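You operate a simulated robot arm through the tools that you are given. There is no shell and no other tool. Be economical: measure what you need, move in short steps, check, and stop when the job is done.

You are at the controls of a simulated robot arm. One attempt, no reset.

## Task
For supper, switch table and rack on, sink and hob off.
Fine: the wall switches with these words; the rest stay.

It is judged by the outcome, as a careful person would: the job done as asked, and still so three seconds after it is handed in. It fails if anything else is knocked over, pushed out of place, dropped, spilled or broken.

## Robot
A 7-joint arm with a two-finger parallel gripper, fixed in place. Base frame: the origin is at the foot of the arm, x ahead of it, y to its left, z up; the work surface is at about z = 900. Readings come in mm, rad, newtons and seconds.
With the tool pointing down near the work surface it reaches from about 300 to 740 mm from the base axis. Its first joint turns from -2.007 to 2.007 rad. Payload 3.91 kg.
The TCP is the grasp point between the finger pads, 30 mm short of the fingertips. In the tool frame z runs along the fingers and y along their closing line. Largest opening 110 mm; finger width 20, thickness 10; the body of the gripper, 48 by 112 mm, starts 55 mm behind the TCP.
Orientation is that of the tool frame in the base frame, as [roll, pitch, yaw] about the fixed x, y, z axes, in that order (R = Rz(yaw) Ry(pitch) Rx(roll)). With the fingers straight down and closing along the base's y, the tool's x points along the base's -x, its y along +y and its z along -z.

## Interface
- The arm moves only by the tool nudge_tool. Its arguments are lists of equal length, an entry for each row: "claw": the closure, from 0 (fully open) to 1 (shut); "slide": the shift along the base's x, y, z in units of 100 mm (1.0 is 100 mm), a list of three; "turn": the turn, a rotation vector about the base's x, y, z in units of 60 degrees (1.0 is 60 degrees), a list of three. In form: {"claw": [claw, ...], "slide": [[tx, ty, tz], ...], "turn": [[ax, ay, az], ...]}. A call has 1 to 10 rows; each row is the pose to reach, as a shift and turn from the pose commanded when the call began. A call with a number of a shift or a turn outside -1 to 1 is refused whole. Rows are played at 5 a second. More than 50 mm and 0.15 rad between two rows, or a gripper value outside its range, and nothing of the call is played. A pose out of reach is approached as far as the arm can. The call stops where the force on the tool passes 40 N (or 10 N more than at its start, if that is more) or the arm is blocked; 0.2 s more then pass. The fingers move at their own pace (about 108 mm/s each) and stop on an object; they squeeze with about 24 N. The grip force told is the motor's: it shows also when the fingers shut on nothing. Time passes only in rows, and 0.2 s behind the last, so rows that repeat a pose let the fingers close. It gives the time, the measured TCP pose, the force on the tool (base axes), the opening and the grip force at its end, in the units of the frame above (readings bear some noise), with the torque about the TCP (base axes, N m) and any sound that the robot's microphone picked up.
- Cameras (640 x 400 px; columns grow to the right, rows downward): "scene" is fixed at [46.7, 511.1, 1588.4]; the picture's right is [-0.22, -0.98, 0.00], its down [-0.83, 0.19, -0.52] and it looks along [0.51, -0.11, -0.85] (base axes); focal length 358 px, centre (320, 200). "wrist" rides on the gripper at [72, 17, -103] in the tool frame; the picture's right is [-0.23, 0.97, 0.00], its down [-0.76, -0.18, -0.62] and it looks along [-0.61, -0.14, 0.78] (tool axes); focal length 222 px, centre (320, 200). There is no depth. A picture from a camera that has moved, and an enlarged one, comes with that camera's place and axes in the base frame and with its lens. The place of the scene camera against the robot may be out by one fixed shift of up to 12 mm in any direction.
- get_image(camera): a new picture of that camera. No time passes.
- lift_body(by): slides the trunk up (or, below 0, down) by that many mm; the arm rides with it, the base frame stays. It gives what a move gives, with no picture.
- enlarge(camera, box): a new picture of the part [left, top, right, bottom] of that camera's present view, enlarged. No time passes.
- finish_job(): hands the job in; it is judged then, once.

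Work in short steps. Places have to be worked out from the pictures, the camera data and where the tool is seen: move nearer, look again, correct. Check each grasp and each placing, and mend what went wrong. You have 120 turns and 76 pictures in all, those below and enlarged ones among them. Open the gripper and draw the arm clear of the work before you hand the job in, unless the task says otherwise; then end with one line.

The tools are called after ">>>" by a JSON object that holds its "api" and its "payload". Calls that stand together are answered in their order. nudge_tool: Moves the arm, as the interface text tells. Its arguments: {"type":"object","properties":{"claw":{"type":"array","items":{"type":"number"}},"slide":{"type":"array","items":{"type":"array","items":{"type":"number"}}},"turn":{"type":"array","items":{"type":"array","items":{"type":"number"}}}},"required":["claw","slide","turn"]} The other tools are called the same way: lift_body (by) slides the trunk up or down; get_image (camera) takes a picture; enlarge (camera, box) takes an enlarged picture of a part of a camera's view; finish_job () hands the job in.

At the start:

```text
clock: 0.0
eef_pos: [188.8, 381.3, 1301.2]
tool_rot: [-3.141, 0.002, -3.141]
force: [-0.2, -0.3, -0.5]
torque: [0.01, 0.0, 0.0]
width: 109.7
finger_force: 0.0
trunk travel left (down, up): [-900.0, 90.0]
```

scene: 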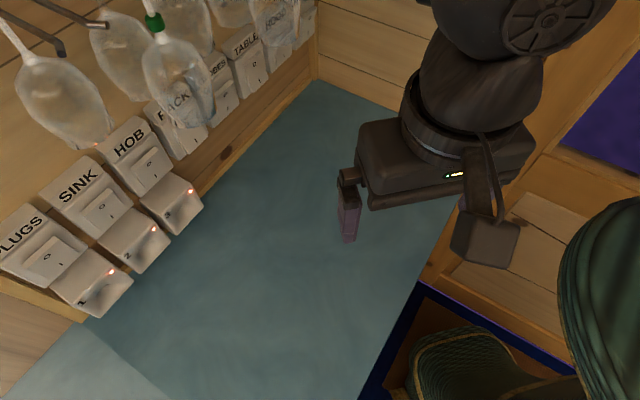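
wrist: 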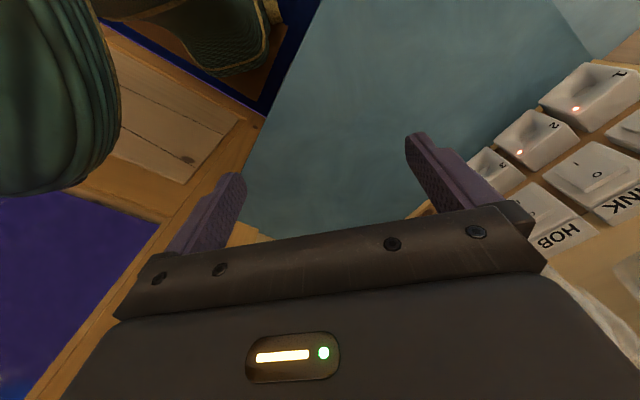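

The scene shows a row of labelled rocker switches and hanging objects in front. I enlarge the switch area to read labels and states.

>>> {"api": "enlarge", "payload": {"camera": "scene", "box": [0, 100, 210, 320]}}

>>> {"api": "enlarge", "payload": {"camera": "scene", "box": [130, 0, 330, 150]}}

```text
1.82 times, centred on (105, 210) of scene
camera zoom: at [46.7, 511.1, 1588.4], right [-0.22, -0.98, 0.0], down [-0.83, 0.19, -0.52], along [0.51, -0.11, -0.85], focal length 650 px, centre (711, 182)
```

zoom: 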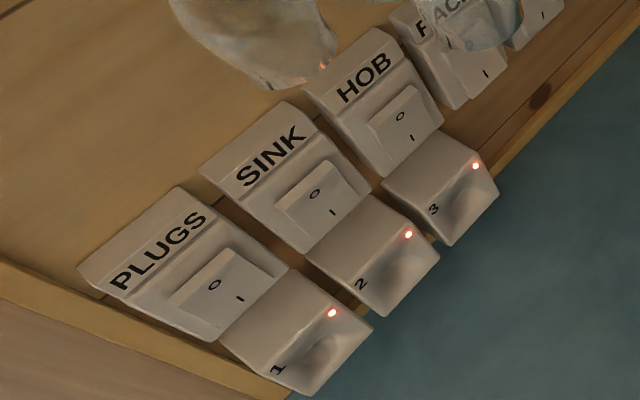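

```text
2.67 times, centred on (230, 75) of scene
camera zoom: at [46.7, 511.1, 1588.4], right [-0.22, -0.98, 0.0], down [-0.83, 0.19, -0.52], along [0.51, -0.11, -0.85], focal length 953 px, centre (560, 533)
```

zoom: 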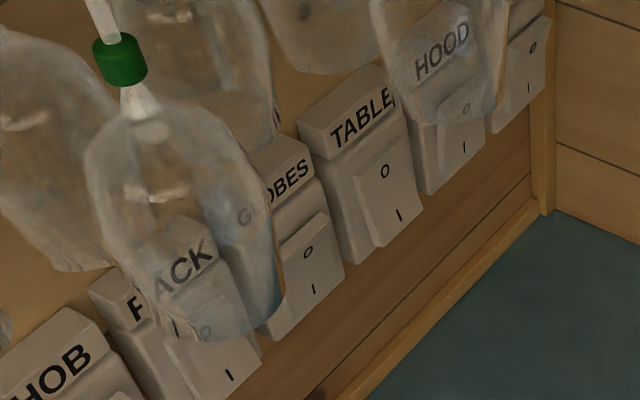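

I estimate the wall plane runs diagonally (its outward direction about 43° from x, ~850 mm from base), with rockers at z≈1110 and glass globes hanging above about z≥1200. I yaw the tool toward the wall and move out and down.

>>> {"api": "nudge_tool", "payload": {"claw": [1, 1, 1, 1, 1, 1, 1, 1], "slide": [[0.1, 0.05, -0.12], [0.2, 0.1, -0.25], [0.3, 0.15, -0.37], [0.4, 0.2, -0.5], [0.5, 0.25, -0.62], [0.6, 0.3, -0.75], [0.7, 0.35, -0.87], [0.8, 0.4, -1.0]], "turn": [[0, 0, 0.09], [0, 0, 0.18], [0, 0, 0.27], [0, 0, 0.36], [0, 0, 0.45], [0, 0, 0.54], [0, 0, 0.63], [0, 0, 0.717]]}}

```text
clock: 1.8
eef_pos: [274.2, 413.2, 1200.8]
tool_rot: [3.138, -0.004, -2.388]
force: [0.3, -0.8, 0.9]
torque: [0.01, 0.02, -0.04]
width: 0.1
finger_force: 24.9
trunk travel left (down, up): [-900.0, 90.0]
```

Yaw done. Now pitch the tool about 60° up toward the wall while lowering a bit.

>>> {"api": "nudge_tool", "payload": {"claw": [1, 1, 1, 1, 1, 1, 1, 1], "slide": [[0.05, 0.05, -0.1], [0.1, 0.1, -0.2], [0.15, 0.15, -0.3], [0.2, 0.2, -0.4], [0.25, 0.25, -0.5], [0.3, 0.3, -0.6], [0.35, 0.35, -0.7], [0.4, 0.4, -0.8]], "turn": [[0.085, -0.091, 0], [0.17, -0.183, 0], [0.256, -0.274, 0], [0.341, -0.365, 0], [0.426, -0.457, 0], [0.511, -0.548, 0], [0.597, -0.64, 0], [0.682, -0.731, 0]]}}

>>> {"api": "get_image", "payload": {"camera": "wrist"}}

>>> {"api": "get_image", "payload": {"camera": "scene"}}

```text
clock: 3.6
eef_pos: [314.0, 453.5, 1122.1]
tool_rot: [3.139, 1.045, -2.386]
force: [-0.6, 0.7, 0.1]
torque: [0.02, -0.01, -0.01]
width: 0.0
finger_force: 23.6
trunk travel left (down, up): [-900.0, 90.0]
```

```text
71 pictures are left
camera wrist: at [211.2, 379.6, 1114.0], right [-0.59, 0.79, 0.2], down [0.01, -0.24, 0.97], along [0.81, 0.57, 0.13], focal length 222 px, centre (320, 200)
```

wrist: 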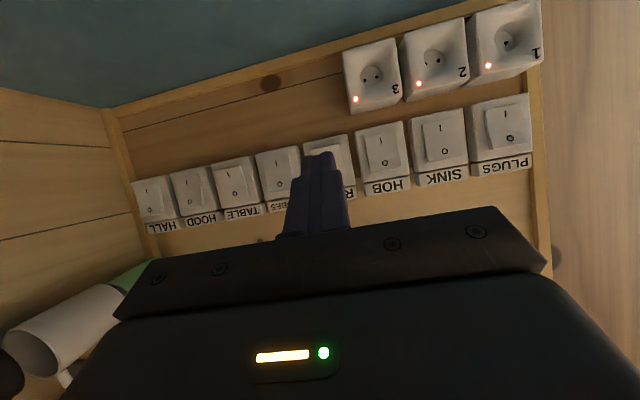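

```text
70 pictures are left
```

scene: 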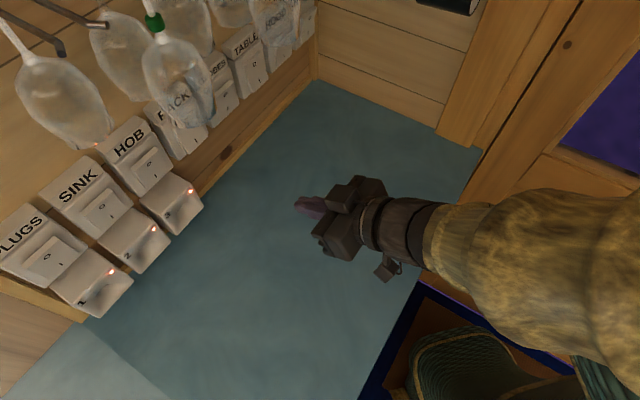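

The wrist camera sees all eight switches (upside down). I enlarge to read rocker tilt.

>>> {"api": "enlarge", "payload": {"camera": "wrist", "box": [340, 80, 540, 205]}}

>>> {"api": "enlarge", "payload": {"camera": "wrist", "box": [130, 120, 360, 240]}}

```text
3.20 times, centred on (440, 142) of wrist
camera zoom: at [211.2, 379.6, 1114.0], right [-0.59, 0.79, 0.2], down [0.01, -0.24, 0.97], along [0.81, 0.57, 0.13], focal length 711 px, centre (-64, 384)
```

zoom: 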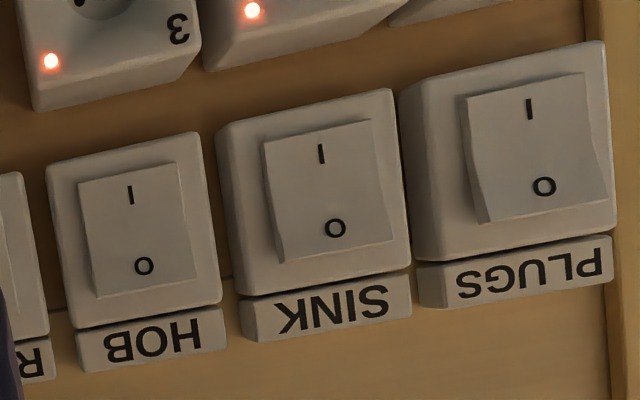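

```text
2.78 times, centred on (245, 180) of wrist
camera zoom: at [211.2, 379.6, 1114.0], right [-0.59, 0.79, 0.2], down [0.01, -0.24, 0.97], along [0.81, 0.57, 0.13], focal length 618 px, centre (529, 256)
```

zoom: 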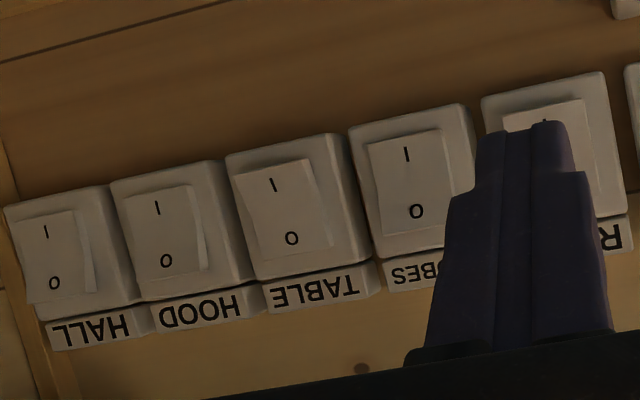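

Rocker lettering parallax suggests SINK, HOB (also PLUGS, GLOBES, HOOD, HALL) are on and TABLE off; RACK hidden. I level the tool and approach the RACK lower half (I), stopping well short to look.

>>> {"api": "nudge_tool", "payload": {"claw": [1, 1, 1, 1, 1], "slide": [[0.17, 0.14, -0.08], [0.35, 0.28, -0.17], [0.52, 0.41, -0.25], [0.7, 0.55, -0.34], [0.87, 0.69, -0.42]], "turn": [[0.068, -0.073, 0], [0.136, -0.146, 0], [0.205, -0.22, 0], [0.273, -0.292, 0], [0.341, -0.366, 0]]}}

>>> {"api": "get_image", "payload": {"camera": "wrist"}}

>>> {"api": "get_image", "payload": {"camera": "scene"}}

```text
clock: 4.8
eef_pos: [402.6, 522.2, 1081.3]
tool_rot: [-2.287, 1.567, -1.531]
force: [-0.1, -0.2, 0.1]
torque: [-0.02, 0.04, -0.01]
width: 0.0
finger_force: 24.3
trunk travel left (down, up): [-900.0, 90.0]
```

```text
67 pictures are left
camera wrist: at [316.2, 463.3, 1011.5], right [-0.67, 0.71, 0.23], down [-0.33, -0.55, 0.76], along [0.67, 0.44, 0.61], focal length 222 px, centre (320, 200)
```

wrist: 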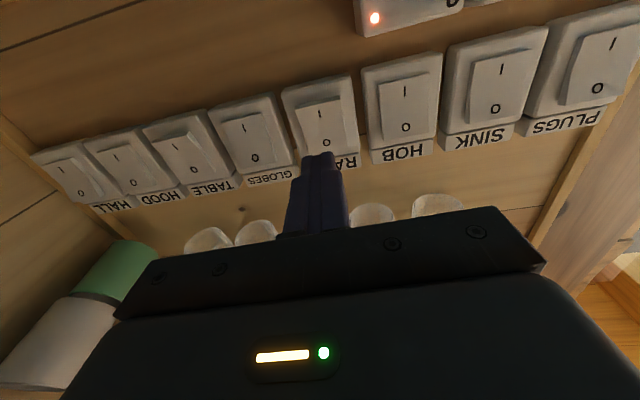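

```text
66 pictures are left
```

scene: 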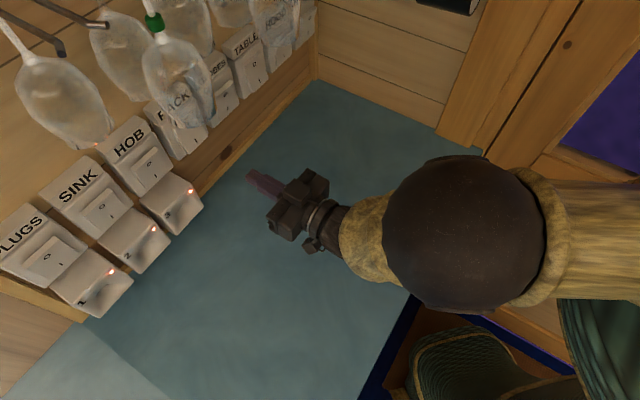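

Globe bottoms come out at z≈1200–1230, well above the press zone. I enlarge to check rocker states, RACK in particular.

>>> {"api": "enlarge", "payload": {"camera": "wrist", "box": [200, 50, 450, 200]}}

>>> {"api": "enlarge", "payload": {"camera": "wrist", "box": [30, 90, 250, 220]}}

```text
2.56 times, centred on (325, 125) of wrist
camera zoom: at [316.2, 463.3, 1011.5], right [-0.67, 0.71, 0.23], down [-0.33, -0.55, 0.76], along [0.67, 0.44, 0.61], focal length 569 px, centre (307, 392)
```

zoom: 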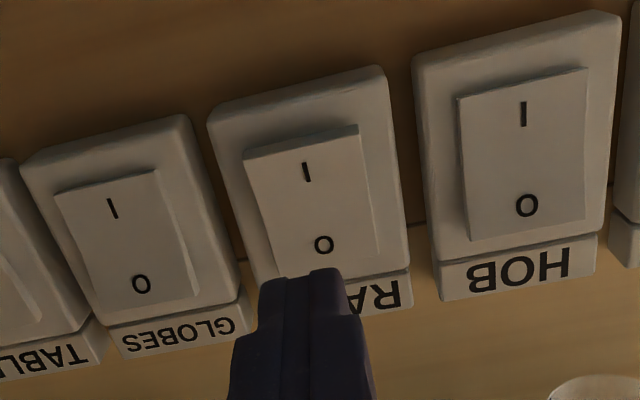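

```text
2.91 times, centred on (140, 155) of wrist
camera zoom: at [316.2, 463.3, 1011.5], right [-0.67, 0.71, 0.23], down [-0.33, -0.55, 0.76], along [0.67, 0.44, 0.61], focal length 646 px, centre (844, 331)
```

zoom: 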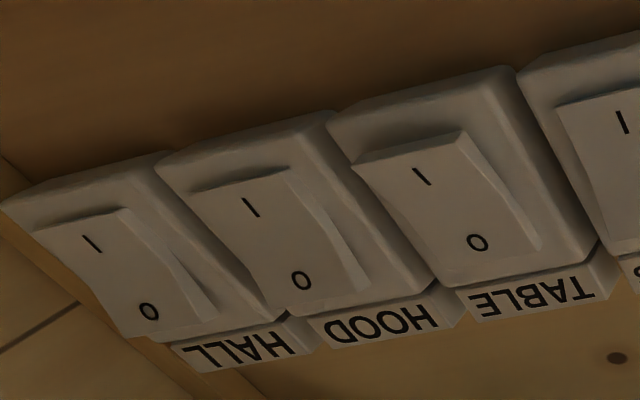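

RACK is off (I end proud), TABLE off, SINK/HOB on. RACK's I end is at about t=105, z≈1090, contact expected ~125 mm ahead of the tip; I advance 95 mm then look.

>>> {"api": "nudge_tool", "payload": {"claw": [1, 1, 1, 1], "slide": [[0.17, 0.16, 0.02], [0.35, 0.32, 0.05], [0.52, 0.48, 0.08], [0.69, 0.65, 0.09]], "turn": [[0, 0, 0], [0, 0, 0], [0, 0, 0], [0, 0, 0]]}}

>>> {"api": "get_image", "payload": {"camera": "wrist"}}

>>> {"api": "get_image", "payload": {"camera": "scene"}}

```text
clock: 5.8
eef_pos: [470.9, 587.3, 1088.7]
tool_rot: [-2.522, 1.565, -1.765]
force: [0.3, -0.2, -0.2]
torque: [0.03, -0.01, -0.04]
width: 0.0
finger_force: 24.1
trunk travel left (down, up): [-900.0, 90.0]
```

```text
63 pictures are left
camera wrist: at [384.7, 528.4, 1018.5], right [-0.67, 0.71, 0.22], down [-0.33, -0.55, 0.76], along [0.67, 0.44, 0.6], focal length 222 px, centre (320, 200)
```

wrist: 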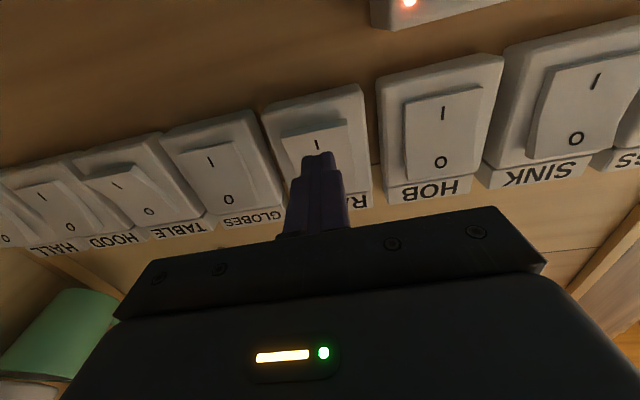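

```text
62 pictures are left
```

scene: 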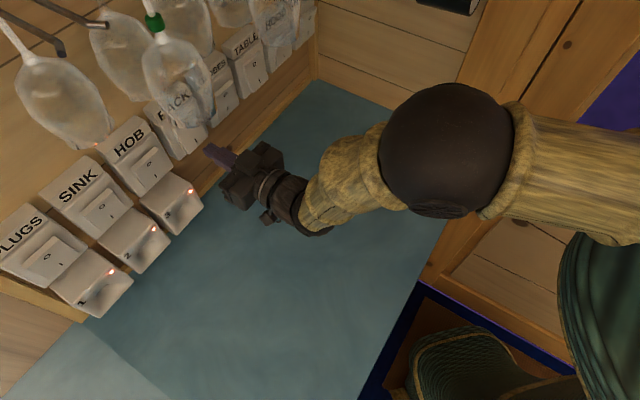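

Triangulation puts the RACK I mark at n≈817, z≈1095; tip is ~40 mm short and well aligned. I press forward in small rows, relying on the force stop.

>>> {"api": "nudge_tool", "payload": {"claw": [1, 1, 1, 1, 1, 1, 1, 1, 1, 1], "slide": [[0.073, 0.068, 0], [0.146, 0.136, 0], [0.205, 0.191, 0], [0.241, 0.225, 0], [0.263, 0.246, 0], [0.285, 0.266, 0], [0.307, 0.286, 0], [0.329, 0.307, 0], [0.351, 0.327, 0], [0.366, 0.341, 0]], "turn": [[0, 0, 0], [0, 0, 0], [0, 0, 0], [0, 0, 0], [0, 0, 0], [0, 0, 0], [0, 0, 0], [0, 0, 0], [0, 0, 0], [0, 0, 0]]}}

>>> {"api": "get_image", "payload": {"camera": "wrist"}}

```text
clock: 7.2
eef_pos: [498.4, 603.3, 1087.9]
tool_rot: [2.524, 1.56, -3.001]
force: [-12.4, -10.3, 3.6]
torque: [0.12, -0.22, 0.12]
width: 0.0
finger_force: 24.2
trunk travel left (down, up): [-900.0, 90.0]
heard: click, click
stopped in row 6: the force on the tool passed its limit at 43 N (the readings are from after the stop); the commanded pose is now the measured one
```

```text
61 pictures are left
camera wrist: at [412.3, 544.0, 1019.0], right [-0.67, 0.71, 0.23], down [-0.32, -0.56, 0.77], along [0.67, 0.44, 0.6], focal length 222 px, centre (320, 200)
```

wrist: 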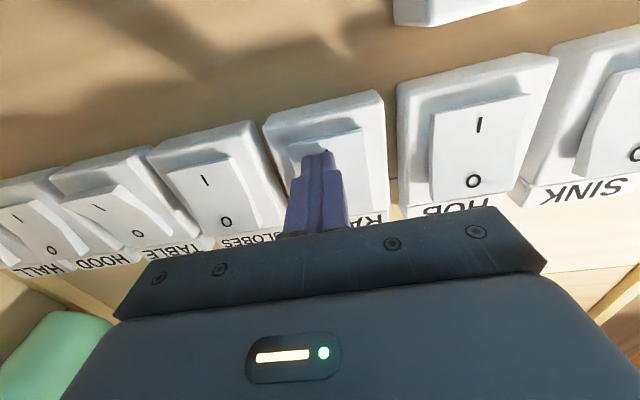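

Two clicks and the room got brighter. I back off and inspect the RACK rocker.

>>> {"api": "nudge_tool", "payload": {"claw": [1, 1, 1], "slide": [[-0.15, -0.12, 0], [-0.3, -0.25, 0], [-0.51, -0.47, 0]], "turn": [[0, 0, 0], [0, 0, 0], [0, 0, 0]]}}

>>> {"api": "get_image", "payload": {"camera": "wrist"}}

>>> {"api": "get_image", "payload": {"camera": "scene"}}

```text
clock: 8.0
eef_pos: [449.6, 557.6, 1087.2]
tool_rot: [2.583, 1.559, -2.941]
force: [-0.2, -0.4, 0.5]
torque: [0.02, 0.0, 0.03]
width: 0.0
finger_force: 24.0
trunk travel left (down, up): [-900.0, 90.0]
```

```text
60 pictures are left
camera wrist: at [363.0, 498.3, 1018.3], right [-0.67, 0.71, 0.23], down [-0.32, -0.56, 0.77], along [0.67, 0.43, 0.6], focal length 222 px, centre (320, 200)
```

wrist: 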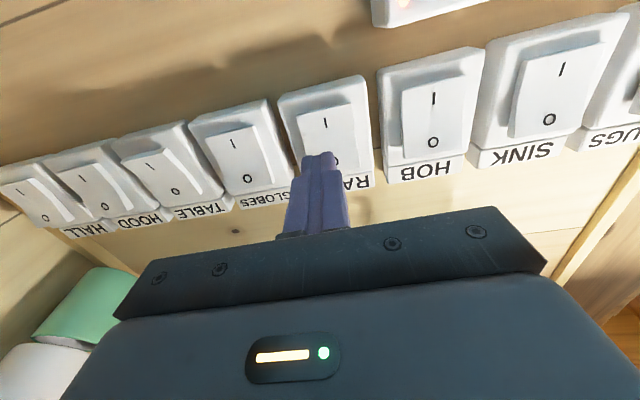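

```text
59 pictures are left
```

scene: 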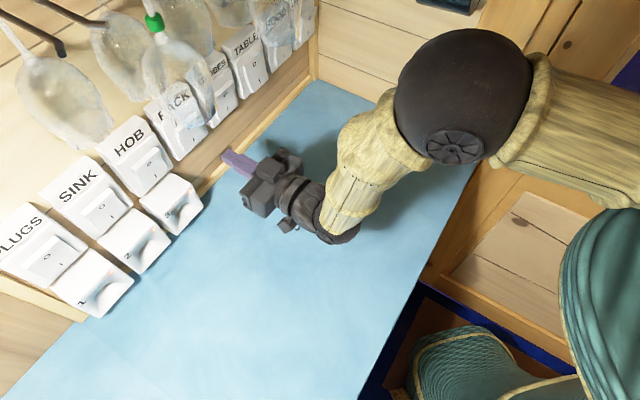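

I enlarge to check RACK's rocker tilt and the neighbours.

>>> {"api": "enlarge", "payload": {"camera": "wrist", "box": [180, 40, 480, 220]}}

>>> {"api": "enlarge", "payload": {"camera": "scene", "box": [40, 100, 240, 320]}}

```text
2.13 times, centred on (330, 130) of wrist
camera zoom: at [363.0, 498.3, 1018.3], right [-0.67, 0.71, 0.23], down [-0.32, -0.56, 0.77], along [0.67, 0.43, 0.6], focal length 474 px, centre (299, 349)
```

zoom: 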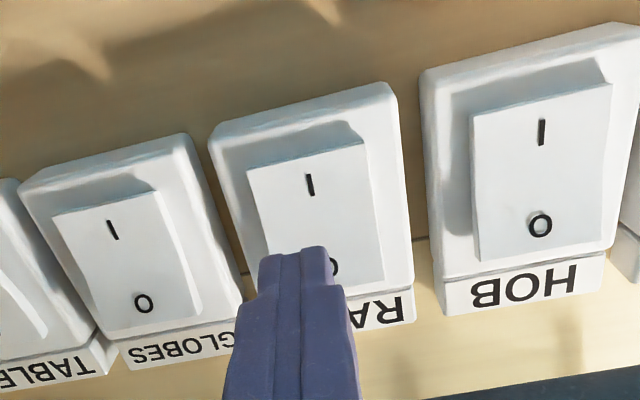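

```text
1.82 times, centred on (140, 210) of scene
camera zoom: at [46.7, 511.1, 1588.4], right [-0.22, -0.98, 0.0], down [-0.83, 0.19, -0.52], along [0.51, -0.11, -0.85], focal length 650 px, centre (647, 182)
```

zoom: 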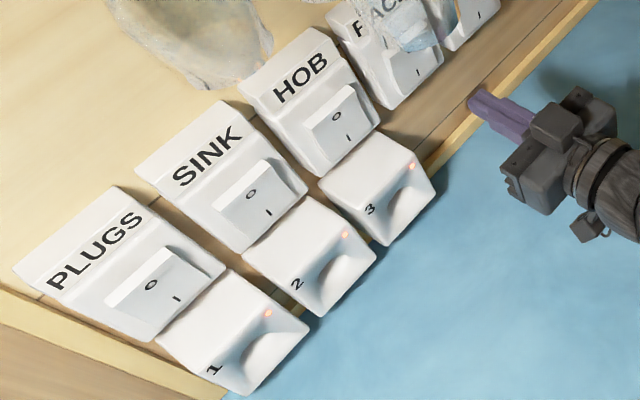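

RACK now looks tilted like the "on" neighbours, to be confirmed from an unobstructed view. I shift right toward TABLE at stand-off, then look.

>>> {"api": "nudge_tool", "payload": {"claw": [1, 1, 1, 1], "slide": [[0.14, -0.18, 0], [0.27, -0.36, 0], [0.41, -0.55, 0], [0.55, -0.73, 0]], "turn": [[0, 0, 0], [0, 0, 0], [0, 0, 0], [0, 0, 0]]}}

>>> {"api": "nudge_tool", "payload": {"claw": [1, 1, 1, 1], "slide": [[0.14, -0.18, 0], [0.27, -0.36, 0], [0.41, -0.55, 0], [0.55, -0.73, 0]], "turn": [[0, 0, 0], [0, 0, 0], [0, 0, 0], [0, 0, 0]]}}

>>> {"api": "get_image", "payload": {"camera": "wrist"}}

>>> {"api": "enlarge", "payload": {"camera": "wrist", "box": [300, 0, 620, 200]}}

```text
clock: 9.0
eef_pos: [504.7, 483.6, 1087.1]
tool_rot: [2.654, 1.56, -2.871]
force: [0.5, 0.2, 1.1]
torque: [0.05, 0.02, -0.01]
width: 0.1
finger_force: 24.3
trunk travel left (down, up): [-900.0, 90.0]
```

```text
clock: 10.0
eef_pos: [561.0, 412.3, 1087.0]
tool_rot: [2.602, 1.561, -2.924]
force: [-0.3, 0.4, 0.5]
torque: [0.03, -0.01, 0.03]
width: 0.0
finger_force: 23.8
trunk travel left (down, up): [-900.0, 90.0]
```

```text
56 pictures are left
camera wrist: at [474.2, 353.5, 1017.6], right [-0.67, 0.71, 0.23], down [-0.32, -0.56, 0.77], along [0.67, 0.44, 0.6], focal length 222 px, centre (320, 200)
```

wrist: 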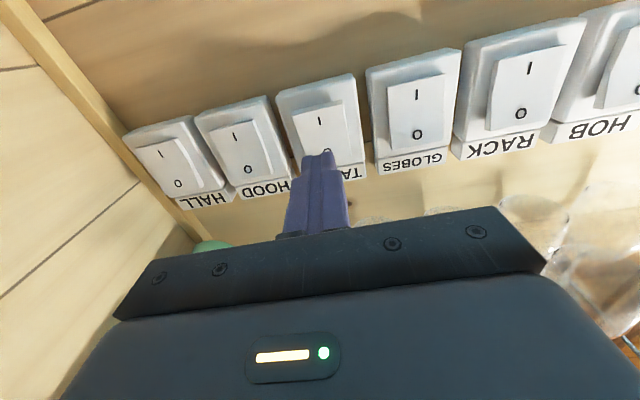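

```text
2.00 times, centred on (460, 100) of wrist
camera zoom: at [474.2, 353.5, 1017.6], right [-0.67, 0.71, 0.23], down [-0.32, -0.56, 0.77], along [0.67, 0.44, 0.6], focal length 444 px, centre (40, 400)
```

zoom: 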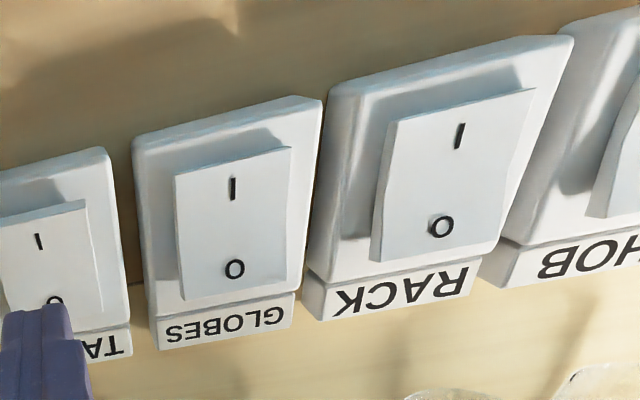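

RACK's O end now stands proud like GLOBES': on. TABLE's I mark is directly ahead (t≈-81, z≈1091), about 90 mm away; I advance 65 mm, then press in small rows.

>>> {"api": "nudge_tool", "payload": {"claw": [1, 1, 1], "slide": [[0.16, 0.15, 0], [0.32, 0.3, 0], [0.475, 0.443, 0]], "turn": [[0, 0, 0], [0, 0, 0], [0, 0, 0]]}}

>>> {"api": "nudge_tool", "payload": {"claw": [1, 1, 1, 1, 1, 1, 1, 1, 1, 1], "slide": [[0.037, 0.034, 0], [0.073, 0.068, 0], [0.095, 0.089, 0], [0.117, 0.109, 0], [0.139, 0.13, 0], [0.161, 0.15, 0], [0.183, 0.171, 0], [0.205, 0.191, 0], [0.227, 0.212, 0], [0.249, 0.232, 0]], "turn": [[0, 0, 0], [0, 0, 0], [0, 0, 0], [0, 0, 0], [0, 0, 0], [0, 0, 0], [0, 0, 0], [0, 0, 0], [0, 0, 0], [0, 0, 0]]}}

```text
clock: 10.8
eef_pos: [606.5, 455.9, 1086.3]
tool_rot: [2.683, 1.56, -2.844]
force: [0.4, -0.5, 0.0]
torque: [-0.02, 0.0, 0.03]
width: 0.0
finger_force: 23.9
trunk travel left (down, up): [-900.0, 90.0]
```

```text
clock: 13.2
eef_pos: [634.6, 469.0, 1086.3]
tool_rot: [2.378, 1.552, 3.137]
force: [-10.3, -6.5, 1.0]
torque: [0.04, -0.19, 0.11]
width: 0.1
finger_force: 24.3
trunk travel left (down, up): [-900.0, 90.0]
heard: click, click
stopped in row 10: the force on the tool passed its limit at 41 N (the readings are from after the stop); the commanded pose is now the measured one
```

Again two clicks at contact. I back off and look at TABLE and the others from a further distance.

>>> {"api": "nudge_tool", "payload": {"claw": [1, 1, 1, 1], "slide": [[-0.15, -0.12, 0], [-0.35, -0.32, 0], [-0.6, -0.55, 0], [-0.85, -0.78, 0]], "turn": [[0, 0, 0], [0, 0, 0], [0, 0, 0], [0, 0, 0]]}}

>>> {"api": "nudge_tool", "payload": {"claw": [1, 1, 1, 1], "slide": [[-0.16, 0.18, 0], [-0.33, 0.36, 0.1], [-0.5, 0.54, 0.2], [-0.67, 0.73, 0.3]], "turn": [[0, 0, 0], [0, 0, 0], [0, 0, 0], [0, 0, 0]]}}

>>> {"api": "get_image", "payload": {"camera": "wrist"}}

>>> {"api": "enlarge", "payload": {"camera": "wrist", "box": [60, 60, 310, 210]}}

```text
clock: 14.2
eef_pos: [550.4, 390.0, 1084.2]
tool_rot: [2.382, 1.551, 3.136]
force: [-0.3, 0.0, 0.5]
torque: [0.05, 0.0, 0.03]
width: 0.2
finger_force: 23.9
trunk travel left (down, up): [-900.0, 90.0]
```

```text
clock: 15.2
eef_pos: [484.2, 467.0, 1112.1]
tool_rot: [2.452, 1.552, -3.077]
force: [0.2, -0.1, 1.2]
torque: [-0.03, -0.01, 0.04]
width: 0.0
finger_force: 24.3
trunk travel left (down, up): [-900.0, 90.0]
```

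```text
54 pictures are left
camera wrist: at [396.0, 406.9, 1044.3], right [-0.66, 0.71, 0.24], down [-0.32, -0.56, 0.77], along [0.68, 0.43, 0.59], focal length 222 px, centre (320, 200)
```

wrist: 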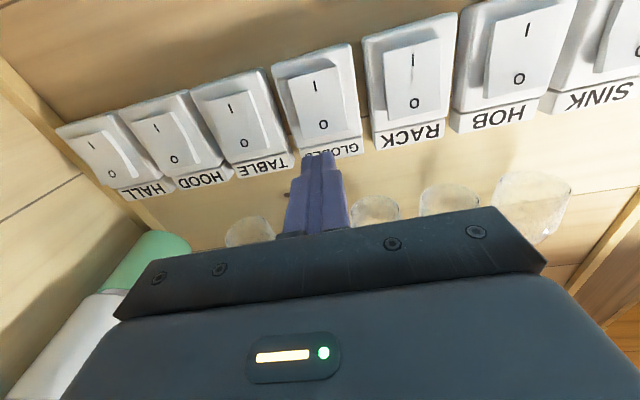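

```text
2.56 times, centred on (185, 135) of wrist
camera zoom: at [396.0, 406.9, 1044.3], right [-0.66, 0.71, 0.24], down [-0.32, -0.56, 0.77], along [0.68, 0.43, 0.59], focal length 569 px, centre (666, 366)
```

zoom: 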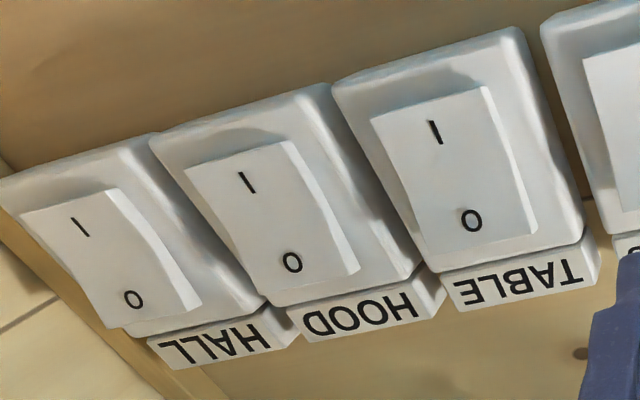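

TABLE matches HOOD/HALL: on. Next HOB's O end, estimated at t≈203, z≈1128; I move to stand-off there in two hops, staying below the globes (≥1190).

>>> {"api": "nudge_tool", "payload": {"claw": [1, 1, 1, 1], "slide": [[-0.14, 0.2, 0], [-0.28, 0.4, 0], [-0.42, 0.6, 0], [-0.56, 0.8, 0]], "turn": [[0, 0, 0], [0, 0, 0], [0, 0, 0], [0, 0, 0]]}}

>>> {"api": "nudge_tool", "payload": {"claw": [1, 1, 1, 1], "slide": [[-0.14, 0.2, 0.05], [-0.28, 0.4, 0.1], [-0.42, 0.6, 0.15], [-0.56, 0.79, 0.18]], "turn": [[0, 0, 0], [0, 0, 0], [0, 0, 0], [0, 0, 0]]}}

>>> {"api": "get_image", "payload": {"camera": "wrist"}}

>>> {"api": "get_image", "payload": {"camera": "scene"}}

```text
clock: 16.1
eef_pos: [426.6, 545.2, 1114.2]
tool_rot: [2.423, 1.55, -3.103]
force: [0.2, 0.2, 0.2]
torque: [-0.02, 0.04, -0.05]
width: 0.0
finger_force: 24.0
trunk travel left (down, up): [-900.0, 90.0]
```

```text
clock: 17.1
eef_pos: [371.0, 625.2, 1131.4]
tool_rot: [2.396, 1.553, -3.128]
force: [0.1, 0.4, 1.1]
torque: [-0.03, -0.01, 0.0]
width: 0.1
finger_force: 24.1
trunk travel left (down, up): [-900.0, 90.0]
```

```text
52 pictures are left
camera wrist: at [282.4, 566.5, 1063.5], right [-0.66, 0.71, 0.24], down [-0.32, -0.56, 0.77], along [0.68, 0.43, 0.59], focal length 222 px, centre (320, 200)
```

wrist: 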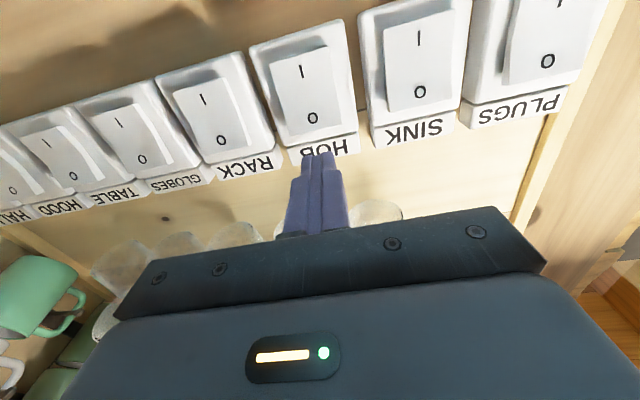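

```text
51 pictures are left
```

scene: 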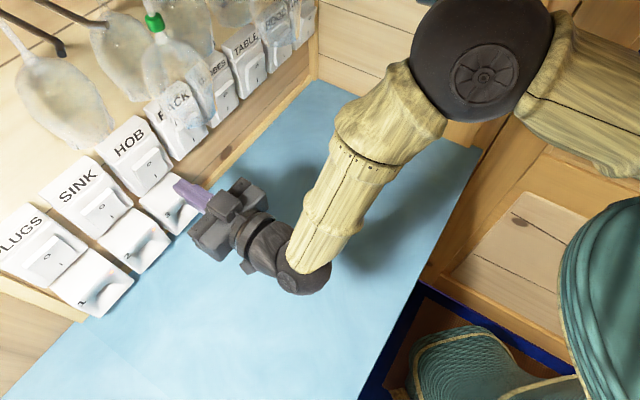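

HOB's O mark solves to t≈197, z≈1126; I shift 6 mm right while advancing 58 mm, then press in small rows.

>>> {"api": "nudge_tool", "payload": {"claw": [1, 1, 1], "slide": [[0.16, 0.12, 0], [0.32, 0.24, 0], [0.465, 0.351, 0.01]], "turn": [[0, 0, 0], [0, 0, 0], [0, 0, 0]]}}

>>> {"api": "nudge_tool", "payload": {"claw": [1, 1, 1, 1, 1, 1, 1, 1, 1, 1], "slide": [[0.037, 0.034, 0], [0.073, 0.068, 0], [0.095, 0.089, 0], [0.117, 0.109, 0], [0.139, 0.13, 0], [0.161, 0.15, 0], [0.183, 0.171, 0], [0.205, 0.191, 0], [0.227, 0.212, 0], [0.249, 0.232, 0]], "turn": [[0, 0, 0], [0, 0, 0], [0, 0, 0], [0, 0, 0], [0, 0, 0], [0, 0, 0], [0, 0, 0], [0, 0, 0], [0, 0, 0], [0, 0, 0]]}}

>>> {"api": "get_image", "payload": {"camera": "scene"}}

```text
clock: 17.9
eef_pos: [418.2, 660.6, 1132.4]
tool_rot: [2.443, 1.552, -3.083]
force: [-0.3, 0.8, -0.4]
torque: [0.0, 0.0, 0.02]
width: 0.1
finger_force: 24.4
trunk travel left (down, up): [-900.0, 90.0]
```

```text
clock: 19.7
eef_pos: [436.2, 668.6, 1133.3]
tool_rot: [2.381, 1.543, -3.141]
force: [-12.9, -11.8, 4.0]
torque: [-0.15, -0.1, 0.13]
width: 0.0
finger_force: 24.2
trunk travel left (down, up): [-900.0, 90.0]
heard: click
stopped in row 8: the force on the tool passed its limit at 44 N (the readings are from after the stop); the commanded pose is now the measured one
```

```text
50 pictures are left
```

scene: 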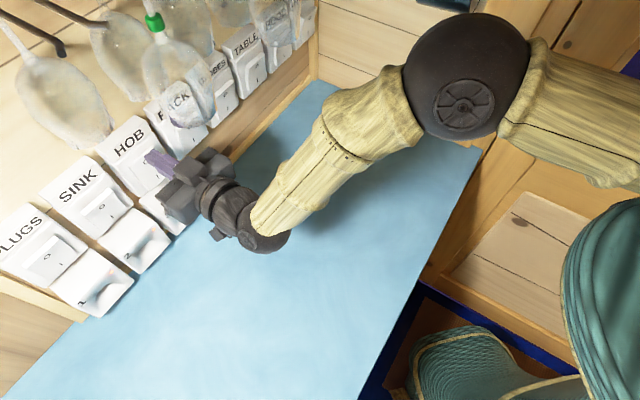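

One click. I back off, then shift left to the SINK stand-off and look at HOB.

>>> {"api": "nudge_tool", "payload": {"claw": [1, 1, 1, 1], "slide": [[-0.15, -0.13, 0], [-0.3, -0.27, 0], [-0.45, -0.41, 0], [-0.6, -0.56, 0]], "turn": [[0, 0, 0], [0, 0, 0], [0, 0, 0], [0, 0, 0]]}}

>>> {"api": "nudge_tool", "payload": {"claw": [1, 1, 1, 1], "slide": [[-0.17, 0.2, 0], [-0.34, 0.4, 0], [-0.51, 0.6, 0], [-0.68, 0.79, 0]], "turn": [[0, 0, 0], [0, 0, 0], [0, 0, 0], [0, 0, 0]]}}

>>> {"api": "get_image", "payload": {"camera": "wrist"}}

>>> {"api": "enlarge", "payload": {"camera": "wrist", "box": [100, 20, 400, 200]}}

```text
clock: 20.7
eef_pos: [378.8, 613.3, 1133.1]
tool_rot: [2.385, 1.542, 3.141]
force: [-0.2, -0.1, 0.5]
torque: [-0.03, -0.02, 0.02]
width: 0.0
finger_force: 23.6
trunk travel left (down, up): [-900.0, 90.0]
```

```text
clock: 21.7
eef_pos: [310.6, 694.0, 1130.7]
tool_rot: [2.441, 1.541, -3.084]
force: [-0.4, 0.3, -0.7]
torque: [0.05, -0.01, -0.02]
width: 0.0
finger_force: 24.5
trunk travel left (down, up): [-900.0, 90.0]
```

```text
49 pictures are left
camera wrist: at [221.6, 635.2, 1063.4], right [-0.66, 0.71, 0.25], down [-0.31, -0.56, 0.77], along [0.68, 0.44, 0.59], focal length 222 px, centre (320, 200)
```

wrist: 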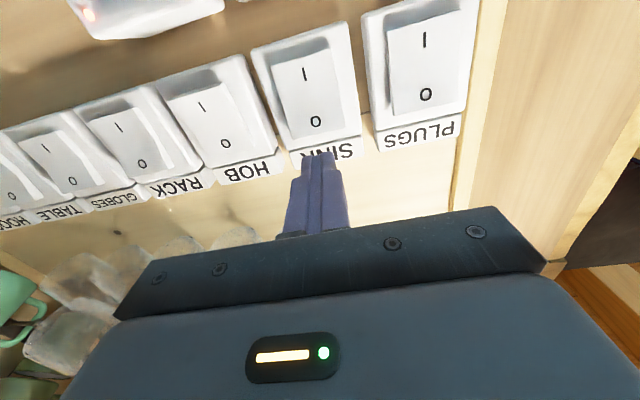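

```text
2.13 times, centred on (250, 110) of wrist
camera zoom: at [221.6, 635.2, 1063.4], right [-0.66, 0.71, 0.25], down [-0.31, -0.56, 0.77], along [0.68, 0.44, 0.59], focal length 474 px, centre (469, 392)
```

zoom: 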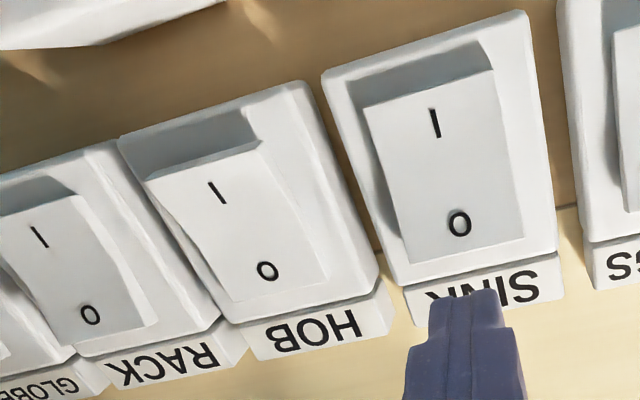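

HOB's I end is now proud: off. SINK's O mark solves to t≈293, z≈1129, directly ahead; same approach and press.

>>> {"api": "nudge_tool", "payload": {"claw": [1, 1, 1], "slide": [[0.15, 0.13, 0], [0.3, 0.26, 0.01], [0.44, 0.378, 0.02]], "turn": [[0, 0, 0], [0, 0, 0], [0, 0, 0]]}}

>>> {"api": "nudge_tool", "payload": {"claw": [1, 1, 1, 1, 1, 1, 1, 1, 1, 1], "slide": [[0.037, 0.034, 0], [0.073, 0.068, 0], [0.095, 0.089, 0], [0.117, 0.109, 0], [0.139, 0.13, 0], [0.161, 0.15, 0], [0.183, 0.171, 0], [0.205, 0.191, 0], [0.227, 0.212, 0], [0.249, 0.232, 0]], "turn": [[0, 0, 0], [0, 0, 0], [0, 0, 0], [0, 0, 0], [0, 0, 0], [0, 0, 0], [0, 0, 0], [0, 0, 0], [0, 0, 0], [0, 0, 0]]}}

```text
clock: 22.5
eef_pos: [354.4, 731.7, 1133.1]
tool_rot: [2.441, 1.541, -3.084]
force: [-0.1, 0.7, 0.6]
torque: [0.01, 0.03, -0.02]
width: 0.3
finger_force: 24.1
trunk travel left (down, up): [-900.0, 90.0]
```

```text
clock: 23.8
eef_pos: [369.1, 735.4, 1133.2]
tool_rot: [2.387, 1.536, -3.134]
force: [-12.7, -11.2, 2.9]
torque: [-0.21, -0.03, 0.15]
width: 0.0
finger_force: 23.8
trunk travel left (down, up): [-900.0, 90.0]
heard: click, click
stopped in row 6: the force on the tool passed its limit at 43 N (the readings are from after the stop); the commanded pose is now the measured one
```

I back off well clear and inspect all switches.

>>> {"api": "nudge_tool", "payload": {"claw": [1, 1, 1, 1], "slide": [[-0.15, -0.13, 0], [-0.35, -0.32, 0], [-0.6, -0.55, 0], [-0.85, -0.79, 0]], "turn": [[0, 0, 0], [0, 0, 0], [0, 0, 0], [0, 0, 0]]}}

>>> {"api": "nudge_tool", "payload": {"claw": [1, 1, 1, 1, 1], "slide": [[0.02, -0.2, -0.05], [0.04, -0.4, -0.1], [0.06, -0.6, -0.15], [0.08, -0.8, -0.2], [0.1, -0.98, -0.25]], "turn": [[0, 0, 0], [0, 0, 0], [0, 0, 0], [0, 0, 0], [0, 0, 0]]}}

>>> {"api": "get_image", "payload": {"camera": "wrist"}}

>>> {"api": "get_image", "payload": {"camera": "scene"}}

>>> {"api": "enlarge", "payload": {"camera": "wrist", "box": [320, 0, 640, 200]}}

>>> {"api": "enlarge", "payload": {"camera": "wrist", "box": [0, 40, 320, 240]}}

```text
clock: 24.8
eef_pos: [287.7, 656.8, 1133.6]
tool_rot: [2.398, 1.535, -3.126]
force: [-0.9, 0.6, 0.2]
torque: [0.04, 0.02, 0.0]
width: 0.1
finger_force: 24.1
trunk travel left (down, up): [-900.0, 90.0]
```

```text
clock: 26.0
eef_pos: [298.4, 559.5, 1107.8]
tool_rot: [2.387, 1.534, -3.136]
force: [0.1, -0.7, -0.3]
torque: [-0.01, 0.0, 0.02]
width: 0.1
finger_force: 23.4
trunk travel left (down, up): [-900.0, 90.0]
```

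```text
47 pictures are left
camera wrist: at [209.4, 500.6, 1040.4], right [-0.66, 0.71, 0.25], down [-0.3, -0.56, 0.77], along [0.69, 0.44, 0.58], focal length 222 px, centre (320, 200)
```

wrist: 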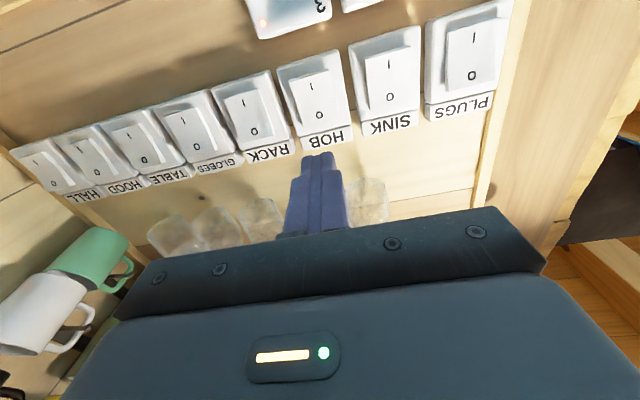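

```text
46 pictures are left
```

scene: 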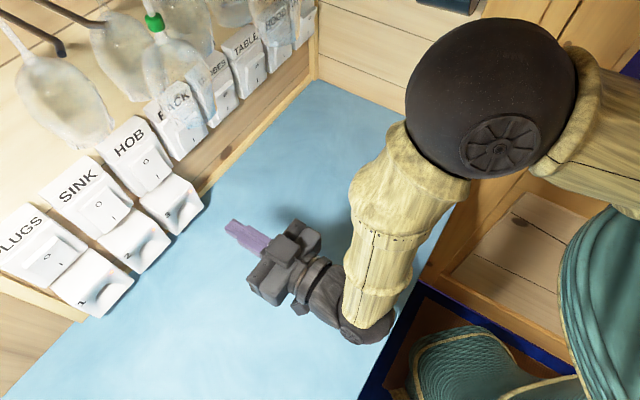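

```text
2.00 times, centred on (480, 100) of wrist
camera zoom: at [209.4, 500.6, 1040.4], right [-0.66, 0.71, 0.25], down [-0.3, -0.56, 0.77], along [0.69, 0.44, 0.58], focal length 444 px, centre (0, 400)
```

zoom: 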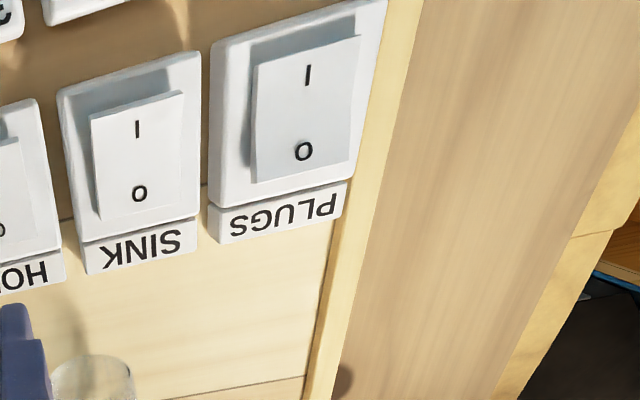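

```text
2.00 times, centred on (160, 140) of wrist
camera zoom: at [209.4, 500.6, 1040.4], right [-0.66, 0.71, 0.25], down [-0.3, -0.56, 0.77], along [0.69, 0.44, 0.58], focal length 444 px, centre (640, 320)
```

zoom: 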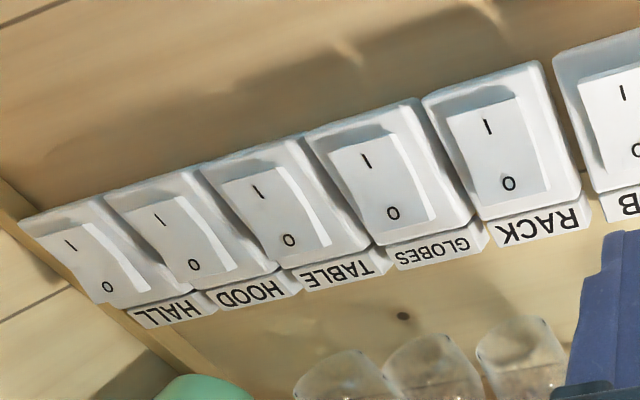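

SINK appears off, others on; I zoom tightly on RACK/HOB and SINK/PLUGS for certainty.

>>> {"api": "enlarge", "payload": {"camera": "wrist", "box": [205, 45, 365, 165]}}

>>> {"api": "enlarge", "payload": {"camera": "wrist", "box": [345, 10, 505, 140]}}

>>> {"api": "enlarge", "payload": {"camera": "scene", "box": [0, 80, 210, 290]}}

```text
3.33 times, centred on (285, 105) of wrist
camera zoom: at [209.4, 500.6, 1040.4], right [-0.66, 0.71, 0.25], down [-0.3, -0.56, 0.77], along [0.69, 0.44, 0.58], focal length 740 px, centre (437, 517)
```

zoom: 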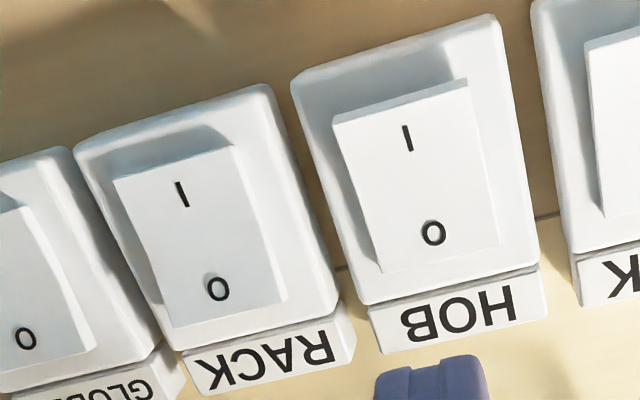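

```text
3.08 times, centred on (425, 75) of wrist
camera zoom: at [209.4, 500.6, 1040.4], right [-0.66, 0.71, 0.25], down [-0.3, -0.56, 0.77], along [0.69, 0.44, 0.58], focal length 684 px, centre (-3, 585)
```

zoom: 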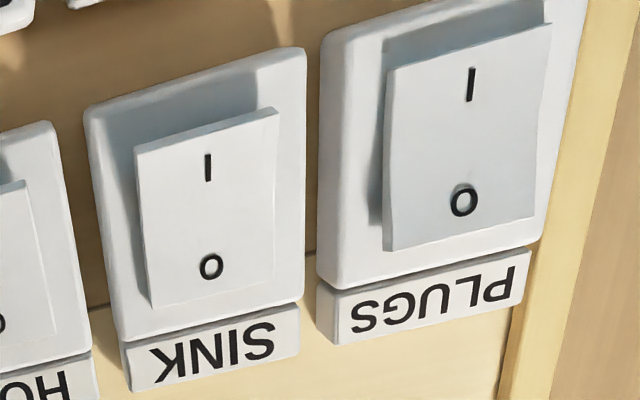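

```text
1.90 times, centred on (105, 185) of scene
camera zoom: at [46.7, 511.1, 1588.4], right [-0.22, -0.98, 0.0], down [-0.83, 0.19, -0.52], along [0.51, -0.11, -0.85], focal length 681 px, centre (730, 229)
```

zoom: 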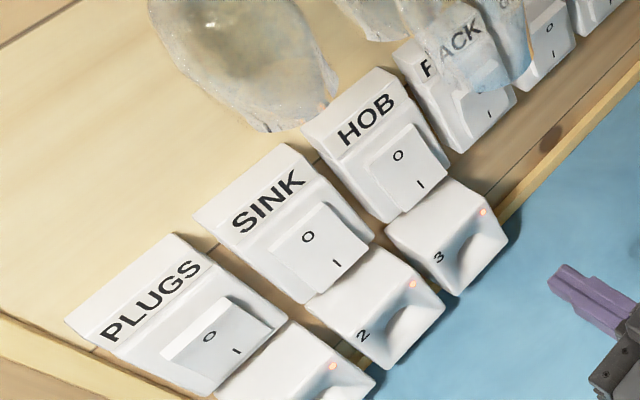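

Clear: SINK and HOB have the I end proud (off), RACK, TABLE, PLUGS, GLOBES, HOOD, HALL have the O end proud (on). I back away a bit and open the gripper.

>>> {"api": "nudge_tool", "payload": {"claw": [0.5, 0, 0, 0, 0], "slide": [[-0.1, -0.15, 0], [-0.2, -0.3, 0], [-0.3, -0.45, 0], [-0.4, -0.6, 0], [-0.4, -0.6, 0]], "turn": [[0, 0, 0], [0, 0, 0], [0, 0, 0], [0, 0, 0], [0, 0, 0]]}}

>>> {"api": "get_image", "payload": {"camera": "scene"}}

```text
clock: 27.2
eef_pos: [257.1, 501.0, 1106.9]
tool_rot: [2.403, 1.534, -3.119]
force: [-0.3, 0.2, 0.2]
torque: [0.01, 0.03, -0.03]
width: 110.2
finger_force: 0.0
trunk travel left (down, up): [-900.0, 90.0]
```

```text
40 pictures are left
```

scene: 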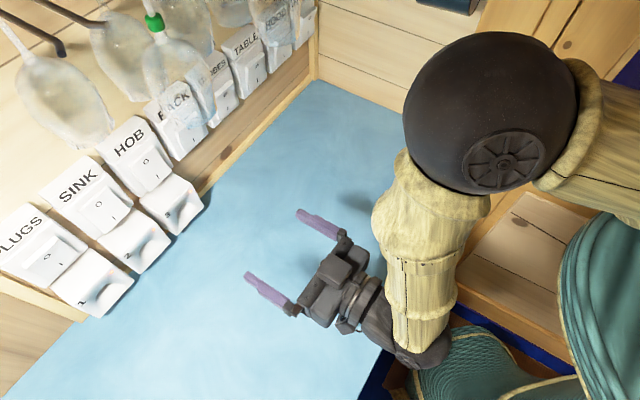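

The gripper is open and clear, and the glasses hang undisturbed; I hand in.

>>> {"api": "finish_job", "payload": {}}

```text
The job is handed in.
```

TABLE and RACK are switched on and SINK and HOB are off; the other switches and the hanging glasses were left as they were.
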